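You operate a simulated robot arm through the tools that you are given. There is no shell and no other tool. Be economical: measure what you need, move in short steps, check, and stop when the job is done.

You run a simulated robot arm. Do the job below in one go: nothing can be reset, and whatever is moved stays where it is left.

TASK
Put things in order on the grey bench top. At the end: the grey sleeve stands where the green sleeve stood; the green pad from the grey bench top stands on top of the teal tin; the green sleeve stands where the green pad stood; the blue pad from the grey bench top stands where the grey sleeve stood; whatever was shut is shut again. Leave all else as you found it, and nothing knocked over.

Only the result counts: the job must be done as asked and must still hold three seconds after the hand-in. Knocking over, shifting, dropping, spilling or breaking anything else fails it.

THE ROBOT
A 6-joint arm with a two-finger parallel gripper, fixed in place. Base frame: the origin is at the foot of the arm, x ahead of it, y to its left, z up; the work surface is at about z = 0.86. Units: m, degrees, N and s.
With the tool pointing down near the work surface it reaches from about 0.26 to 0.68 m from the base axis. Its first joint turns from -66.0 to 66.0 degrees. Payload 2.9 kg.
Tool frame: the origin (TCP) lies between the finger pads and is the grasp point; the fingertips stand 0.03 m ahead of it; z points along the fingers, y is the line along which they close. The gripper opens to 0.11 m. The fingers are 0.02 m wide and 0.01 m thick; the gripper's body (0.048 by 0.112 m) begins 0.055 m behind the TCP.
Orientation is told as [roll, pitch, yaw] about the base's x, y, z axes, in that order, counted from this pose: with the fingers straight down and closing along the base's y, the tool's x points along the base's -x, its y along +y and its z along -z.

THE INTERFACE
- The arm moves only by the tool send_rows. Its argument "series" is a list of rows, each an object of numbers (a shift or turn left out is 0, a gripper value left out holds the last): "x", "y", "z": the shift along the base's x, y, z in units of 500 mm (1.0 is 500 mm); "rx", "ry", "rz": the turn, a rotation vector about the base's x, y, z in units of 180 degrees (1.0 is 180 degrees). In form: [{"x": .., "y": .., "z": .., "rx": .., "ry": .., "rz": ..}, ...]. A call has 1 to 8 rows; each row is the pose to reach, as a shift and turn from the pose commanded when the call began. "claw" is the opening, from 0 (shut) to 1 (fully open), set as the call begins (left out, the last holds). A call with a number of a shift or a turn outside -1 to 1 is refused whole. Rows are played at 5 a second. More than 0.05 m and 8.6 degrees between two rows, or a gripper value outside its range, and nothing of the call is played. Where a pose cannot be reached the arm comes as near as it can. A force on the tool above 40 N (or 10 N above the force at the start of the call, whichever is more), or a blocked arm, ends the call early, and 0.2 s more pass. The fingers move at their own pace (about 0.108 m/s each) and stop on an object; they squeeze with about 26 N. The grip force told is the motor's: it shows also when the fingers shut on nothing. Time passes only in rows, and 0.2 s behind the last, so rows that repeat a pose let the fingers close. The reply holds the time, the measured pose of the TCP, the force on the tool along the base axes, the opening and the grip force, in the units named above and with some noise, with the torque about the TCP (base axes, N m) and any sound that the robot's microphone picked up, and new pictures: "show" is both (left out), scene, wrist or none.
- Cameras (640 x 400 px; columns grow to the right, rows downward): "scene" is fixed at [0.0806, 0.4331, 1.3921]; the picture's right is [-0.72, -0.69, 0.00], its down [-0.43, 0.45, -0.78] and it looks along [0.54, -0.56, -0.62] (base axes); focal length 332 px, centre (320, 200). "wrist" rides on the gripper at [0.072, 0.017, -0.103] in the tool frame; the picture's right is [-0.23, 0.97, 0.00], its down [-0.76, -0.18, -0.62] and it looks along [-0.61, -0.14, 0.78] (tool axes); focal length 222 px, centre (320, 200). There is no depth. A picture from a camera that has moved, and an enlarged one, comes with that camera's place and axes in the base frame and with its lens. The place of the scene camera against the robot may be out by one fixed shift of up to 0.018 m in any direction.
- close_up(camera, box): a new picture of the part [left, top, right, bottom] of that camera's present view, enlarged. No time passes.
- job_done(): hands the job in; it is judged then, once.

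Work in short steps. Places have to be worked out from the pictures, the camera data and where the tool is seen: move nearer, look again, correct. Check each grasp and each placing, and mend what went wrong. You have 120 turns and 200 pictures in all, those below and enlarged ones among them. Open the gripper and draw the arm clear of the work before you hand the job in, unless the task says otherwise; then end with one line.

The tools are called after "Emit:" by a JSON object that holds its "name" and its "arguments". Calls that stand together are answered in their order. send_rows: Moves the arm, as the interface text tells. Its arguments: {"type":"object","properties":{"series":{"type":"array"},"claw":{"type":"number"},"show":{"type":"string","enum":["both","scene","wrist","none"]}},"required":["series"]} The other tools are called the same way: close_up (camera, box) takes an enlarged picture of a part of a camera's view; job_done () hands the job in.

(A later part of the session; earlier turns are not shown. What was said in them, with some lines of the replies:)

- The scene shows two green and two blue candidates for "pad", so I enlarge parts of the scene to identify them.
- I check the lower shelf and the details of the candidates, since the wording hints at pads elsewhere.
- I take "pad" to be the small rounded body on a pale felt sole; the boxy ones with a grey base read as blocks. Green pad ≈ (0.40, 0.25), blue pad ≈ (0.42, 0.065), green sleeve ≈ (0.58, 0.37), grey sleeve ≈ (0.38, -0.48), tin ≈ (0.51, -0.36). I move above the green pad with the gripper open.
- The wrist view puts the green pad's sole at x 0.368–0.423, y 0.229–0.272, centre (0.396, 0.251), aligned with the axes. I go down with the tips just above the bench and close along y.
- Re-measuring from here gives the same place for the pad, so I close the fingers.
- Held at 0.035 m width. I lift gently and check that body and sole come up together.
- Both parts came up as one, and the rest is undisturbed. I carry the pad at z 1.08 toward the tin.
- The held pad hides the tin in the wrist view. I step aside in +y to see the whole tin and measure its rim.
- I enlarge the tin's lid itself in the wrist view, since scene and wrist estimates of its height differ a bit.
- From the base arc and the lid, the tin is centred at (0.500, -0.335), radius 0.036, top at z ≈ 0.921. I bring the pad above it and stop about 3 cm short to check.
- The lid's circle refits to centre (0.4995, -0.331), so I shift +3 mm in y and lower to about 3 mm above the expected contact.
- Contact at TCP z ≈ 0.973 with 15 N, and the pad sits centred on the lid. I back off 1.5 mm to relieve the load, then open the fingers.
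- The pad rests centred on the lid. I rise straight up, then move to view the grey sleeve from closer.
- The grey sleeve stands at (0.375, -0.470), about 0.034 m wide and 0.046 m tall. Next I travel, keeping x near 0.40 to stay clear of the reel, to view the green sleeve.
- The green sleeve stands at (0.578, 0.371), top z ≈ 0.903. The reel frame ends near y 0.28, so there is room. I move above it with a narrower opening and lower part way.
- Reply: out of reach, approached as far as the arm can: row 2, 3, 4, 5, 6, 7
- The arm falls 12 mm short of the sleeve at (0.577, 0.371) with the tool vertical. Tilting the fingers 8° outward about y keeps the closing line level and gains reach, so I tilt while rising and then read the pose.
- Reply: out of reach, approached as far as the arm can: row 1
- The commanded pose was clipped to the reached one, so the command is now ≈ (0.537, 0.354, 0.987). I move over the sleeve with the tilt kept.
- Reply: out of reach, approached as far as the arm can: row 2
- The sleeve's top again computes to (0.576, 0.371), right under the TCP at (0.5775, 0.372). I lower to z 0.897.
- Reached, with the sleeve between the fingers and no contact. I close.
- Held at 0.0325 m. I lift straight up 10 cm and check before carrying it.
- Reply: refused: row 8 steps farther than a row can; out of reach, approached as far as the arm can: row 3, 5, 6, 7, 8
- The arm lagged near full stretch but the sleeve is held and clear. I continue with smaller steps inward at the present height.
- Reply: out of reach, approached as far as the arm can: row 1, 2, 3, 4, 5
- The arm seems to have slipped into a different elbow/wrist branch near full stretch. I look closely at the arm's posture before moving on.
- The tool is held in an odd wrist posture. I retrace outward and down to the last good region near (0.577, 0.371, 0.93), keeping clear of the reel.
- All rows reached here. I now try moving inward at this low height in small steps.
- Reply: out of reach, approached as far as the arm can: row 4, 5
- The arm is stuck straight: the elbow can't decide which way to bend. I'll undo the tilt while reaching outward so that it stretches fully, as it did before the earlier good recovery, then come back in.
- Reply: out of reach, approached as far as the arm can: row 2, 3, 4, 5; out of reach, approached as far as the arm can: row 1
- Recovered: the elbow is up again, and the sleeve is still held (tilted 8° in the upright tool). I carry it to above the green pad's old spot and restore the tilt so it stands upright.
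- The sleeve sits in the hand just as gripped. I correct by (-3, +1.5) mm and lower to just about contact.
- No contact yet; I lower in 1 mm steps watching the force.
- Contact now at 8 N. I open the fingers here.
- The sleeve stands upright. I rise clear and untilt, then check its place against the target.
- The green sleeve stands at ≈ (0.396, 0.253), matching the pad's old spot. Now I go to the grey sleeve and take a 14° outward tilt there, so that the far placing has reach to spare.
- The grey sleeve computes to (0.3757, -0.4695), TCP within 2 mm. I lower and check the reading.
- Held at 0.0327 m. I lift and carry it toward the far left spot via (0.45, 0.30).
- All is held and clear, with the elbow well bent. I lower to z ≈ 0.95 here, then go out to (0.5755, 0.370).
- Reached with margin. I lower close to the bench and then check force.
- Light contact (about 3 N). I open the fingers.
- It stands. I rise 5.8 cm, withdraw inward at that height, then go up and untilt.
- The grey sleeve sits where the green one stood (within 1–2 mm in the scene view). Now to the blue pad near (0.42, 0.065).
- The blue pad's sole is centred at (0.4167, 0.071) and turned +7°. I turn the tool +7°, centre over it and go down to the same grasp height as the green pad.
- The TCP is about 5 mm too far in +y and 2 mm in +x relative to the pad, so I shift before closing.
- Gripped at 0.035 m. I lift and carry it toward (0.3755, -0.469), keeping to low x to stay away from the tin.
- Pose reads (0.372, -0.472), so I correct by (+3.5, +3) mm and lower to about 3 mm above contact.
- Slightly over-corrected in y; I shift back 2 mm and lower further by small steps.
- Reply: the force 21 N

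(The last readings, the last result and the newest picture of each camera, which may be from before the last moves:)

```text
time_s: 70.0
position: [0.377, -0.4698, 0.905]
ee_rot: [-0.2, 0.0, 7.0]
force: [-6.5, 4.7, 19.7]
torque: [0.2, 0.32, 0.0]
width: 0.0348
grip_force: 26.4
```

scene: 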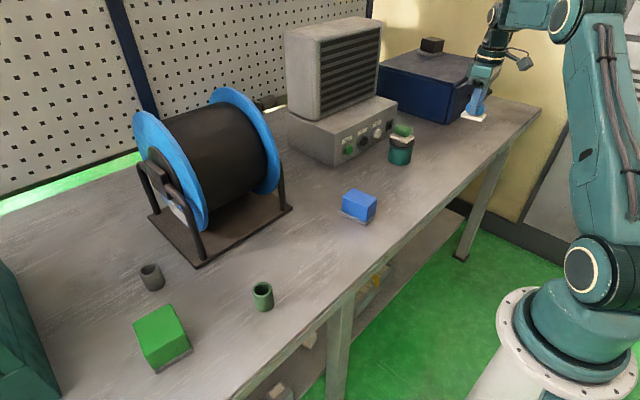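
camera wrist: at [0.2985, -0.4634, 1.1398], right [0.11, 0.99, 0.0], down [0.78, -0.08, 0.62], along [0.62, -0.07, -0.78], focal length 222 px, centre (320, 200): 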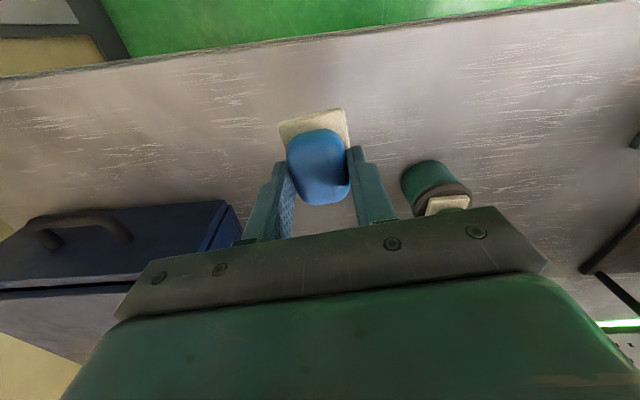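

Firm contact with the bench. I release, then rise straight up.

Emit:
{"name": "send_rows", "arguments": {"series": [{"z": 0.002}, {"z": 0.002}, {"z": 0.002}], "claw": 0.75, "show": "none"}}

Emit:
{"name": "send_rows", "arguments": {"series": [{"z": 0.06}, {"z": 0.15}, {"z": 0.24}, {"x": -0.04, "y": 0.06, "z": 0.28}, {"x": -0.08, "y": 0.14, "z": 0.3}, {"x": -0.08, "y": 0.22, "z": 0.32}, {"x": -0.08, "y": 0.22, "z": 0.32}], "claw": 0.75}}

Emit:
{"name": "close_up", "arguments": {"camera": "scene", "box": [350, 90, 510, 190]}}

Emit:
{"name": "close_up", "arguments": {"camera": "scene", "box": [110, 180, 390, 380]}}

```text
time_s: 70.8
position: [0.3774, -0.4698, 0.9037]
ee_rot: [0.0, 0.0, 7.0]
force: [1.4, 0.1, 0.1]
torque: [0.01, -0.01, 0.02]
width: 0.0826
grip_force: 0.1
```

```text
time_s: 72.4
position: [0.3373, -0.3584, 1.0649]
ee_rot: [0.0, 0.0, 7.0]
force: [-0.9, -0.2, 0.0]
torque: [-0.04, -0.01, 0.0]
width: 0.0823
grip_force: 0.1
camera wrist: at [0.2631, -0.3505, 1.1705], right [0.11, 0.99, 0.0], down [0.78, -0.08, 0.62], along [0.62, -0.07, -0.78], focal length 222 px, centre (320, 200)
```

scene: 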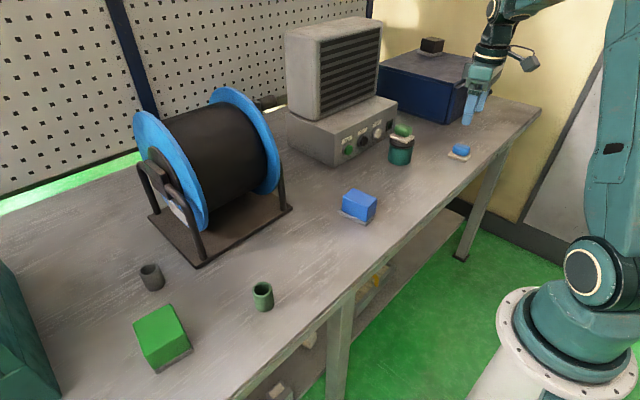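
wrist: 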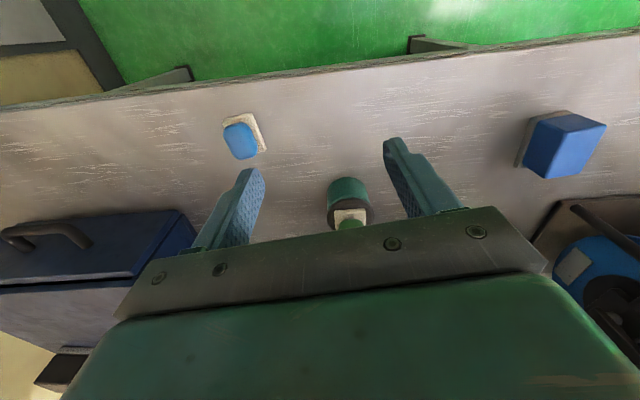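

```text
4.00 times, centred on (430, 140) of scene
camera zoom: at [0.0806, 0.4331, 1.3921], right [-0.72, -0.69, 0.0], down [-0.43, 0.45, -0.78], along [0.54, -0.56, -0.62], focal length 1329 px, centre (-120, 440)
```

zoom: 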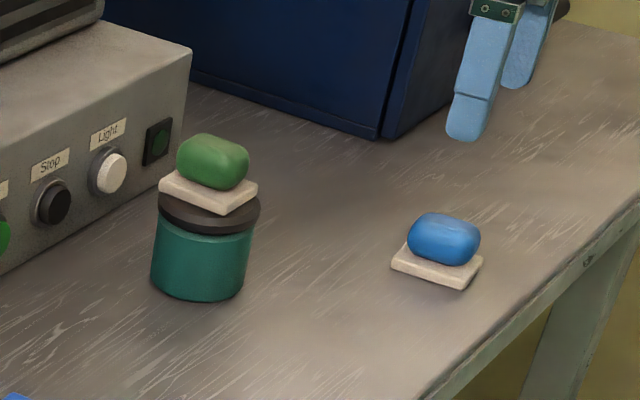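

```text
2.00 times, centred on (250, 280) of scene
camera zoom: at [0.0806, 0.4331, 1.3921], right [-0.72, -0.69, 0.0], down [-0.43, 0.45, -0.78], along [0.54, -0.56, -0.62], focal length 665 px, centre (460, 40)
```

zoom: 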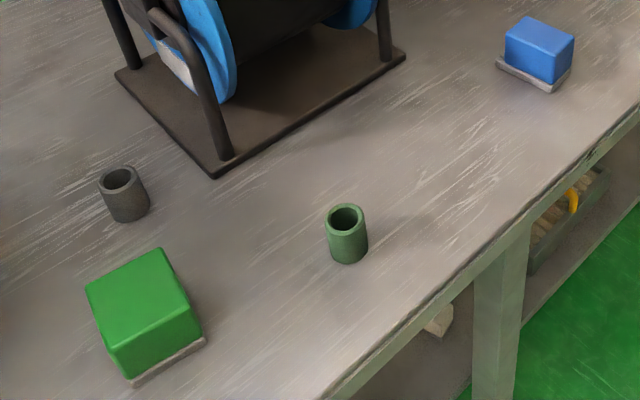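

Everything looks in place. I check the blue pad's seating closer, since its near corner shows a shadow beneath.

Emit:
{"name": "close_up", "arguments": {"camera": "scene", "box": [440, 135, 480, 170]}}

Emit:
{"name": "close_up", "arguments": {"camera": "wrist", "box": [200, 95, 290, 175]}}

```text
11.43 times, centred on (460, 152) of scene
camera zoom: at [0.0806, 0.4331, 1.3921], right [-0.72, -0.69, 0.0], down [-0.43, 0.45, -0.78], along [0.54, -0.56, -0.62], focal length 3798 px, centre (-1280, 743)
```

zoom: 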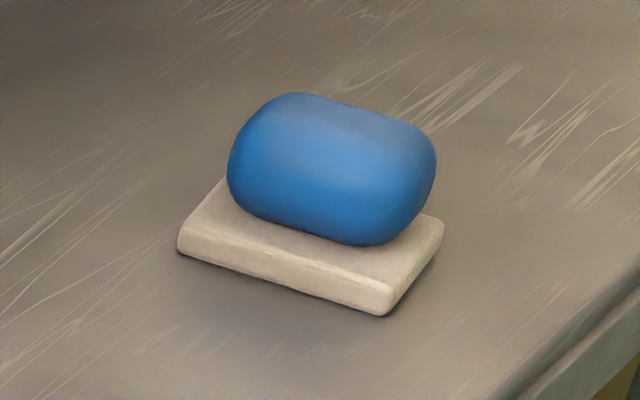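

```text
5.00 times, centred on (245, 135) of wrist
camera zoom: at [0.2631, -0.3505, 1.1705], right [0.11, 0.99, 0.0], down [0.78, -0.08, 0.62], along [0.62, -0.07, -0.78], focal length 1111 px, centre (695, 525)
```

zoom: 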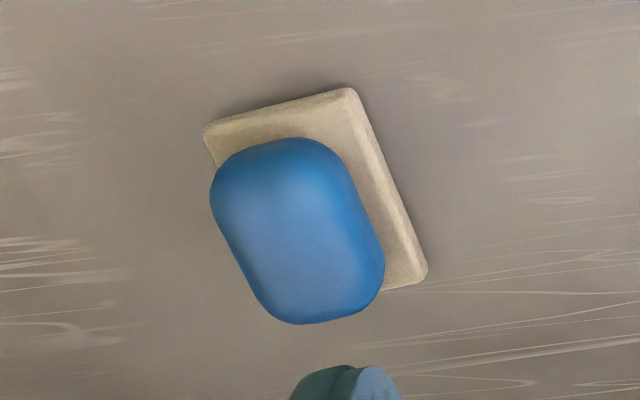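

The pad sits flat at (0.376, -0.471). The gripper is open and the arm clear, nothing that was shut has been opened, and the rest looks undisturbed, so I hand in.

Emit:
{"name": "job_done", "arguments": {}}

```text
The job is handed in.
```

The job is handed in: all four items were moved and looked upright and in place in the last pictures, with nothing opened or knocked over; I took "pad" to mean the small rounded pieces on pale soles, not the boxy blocks.
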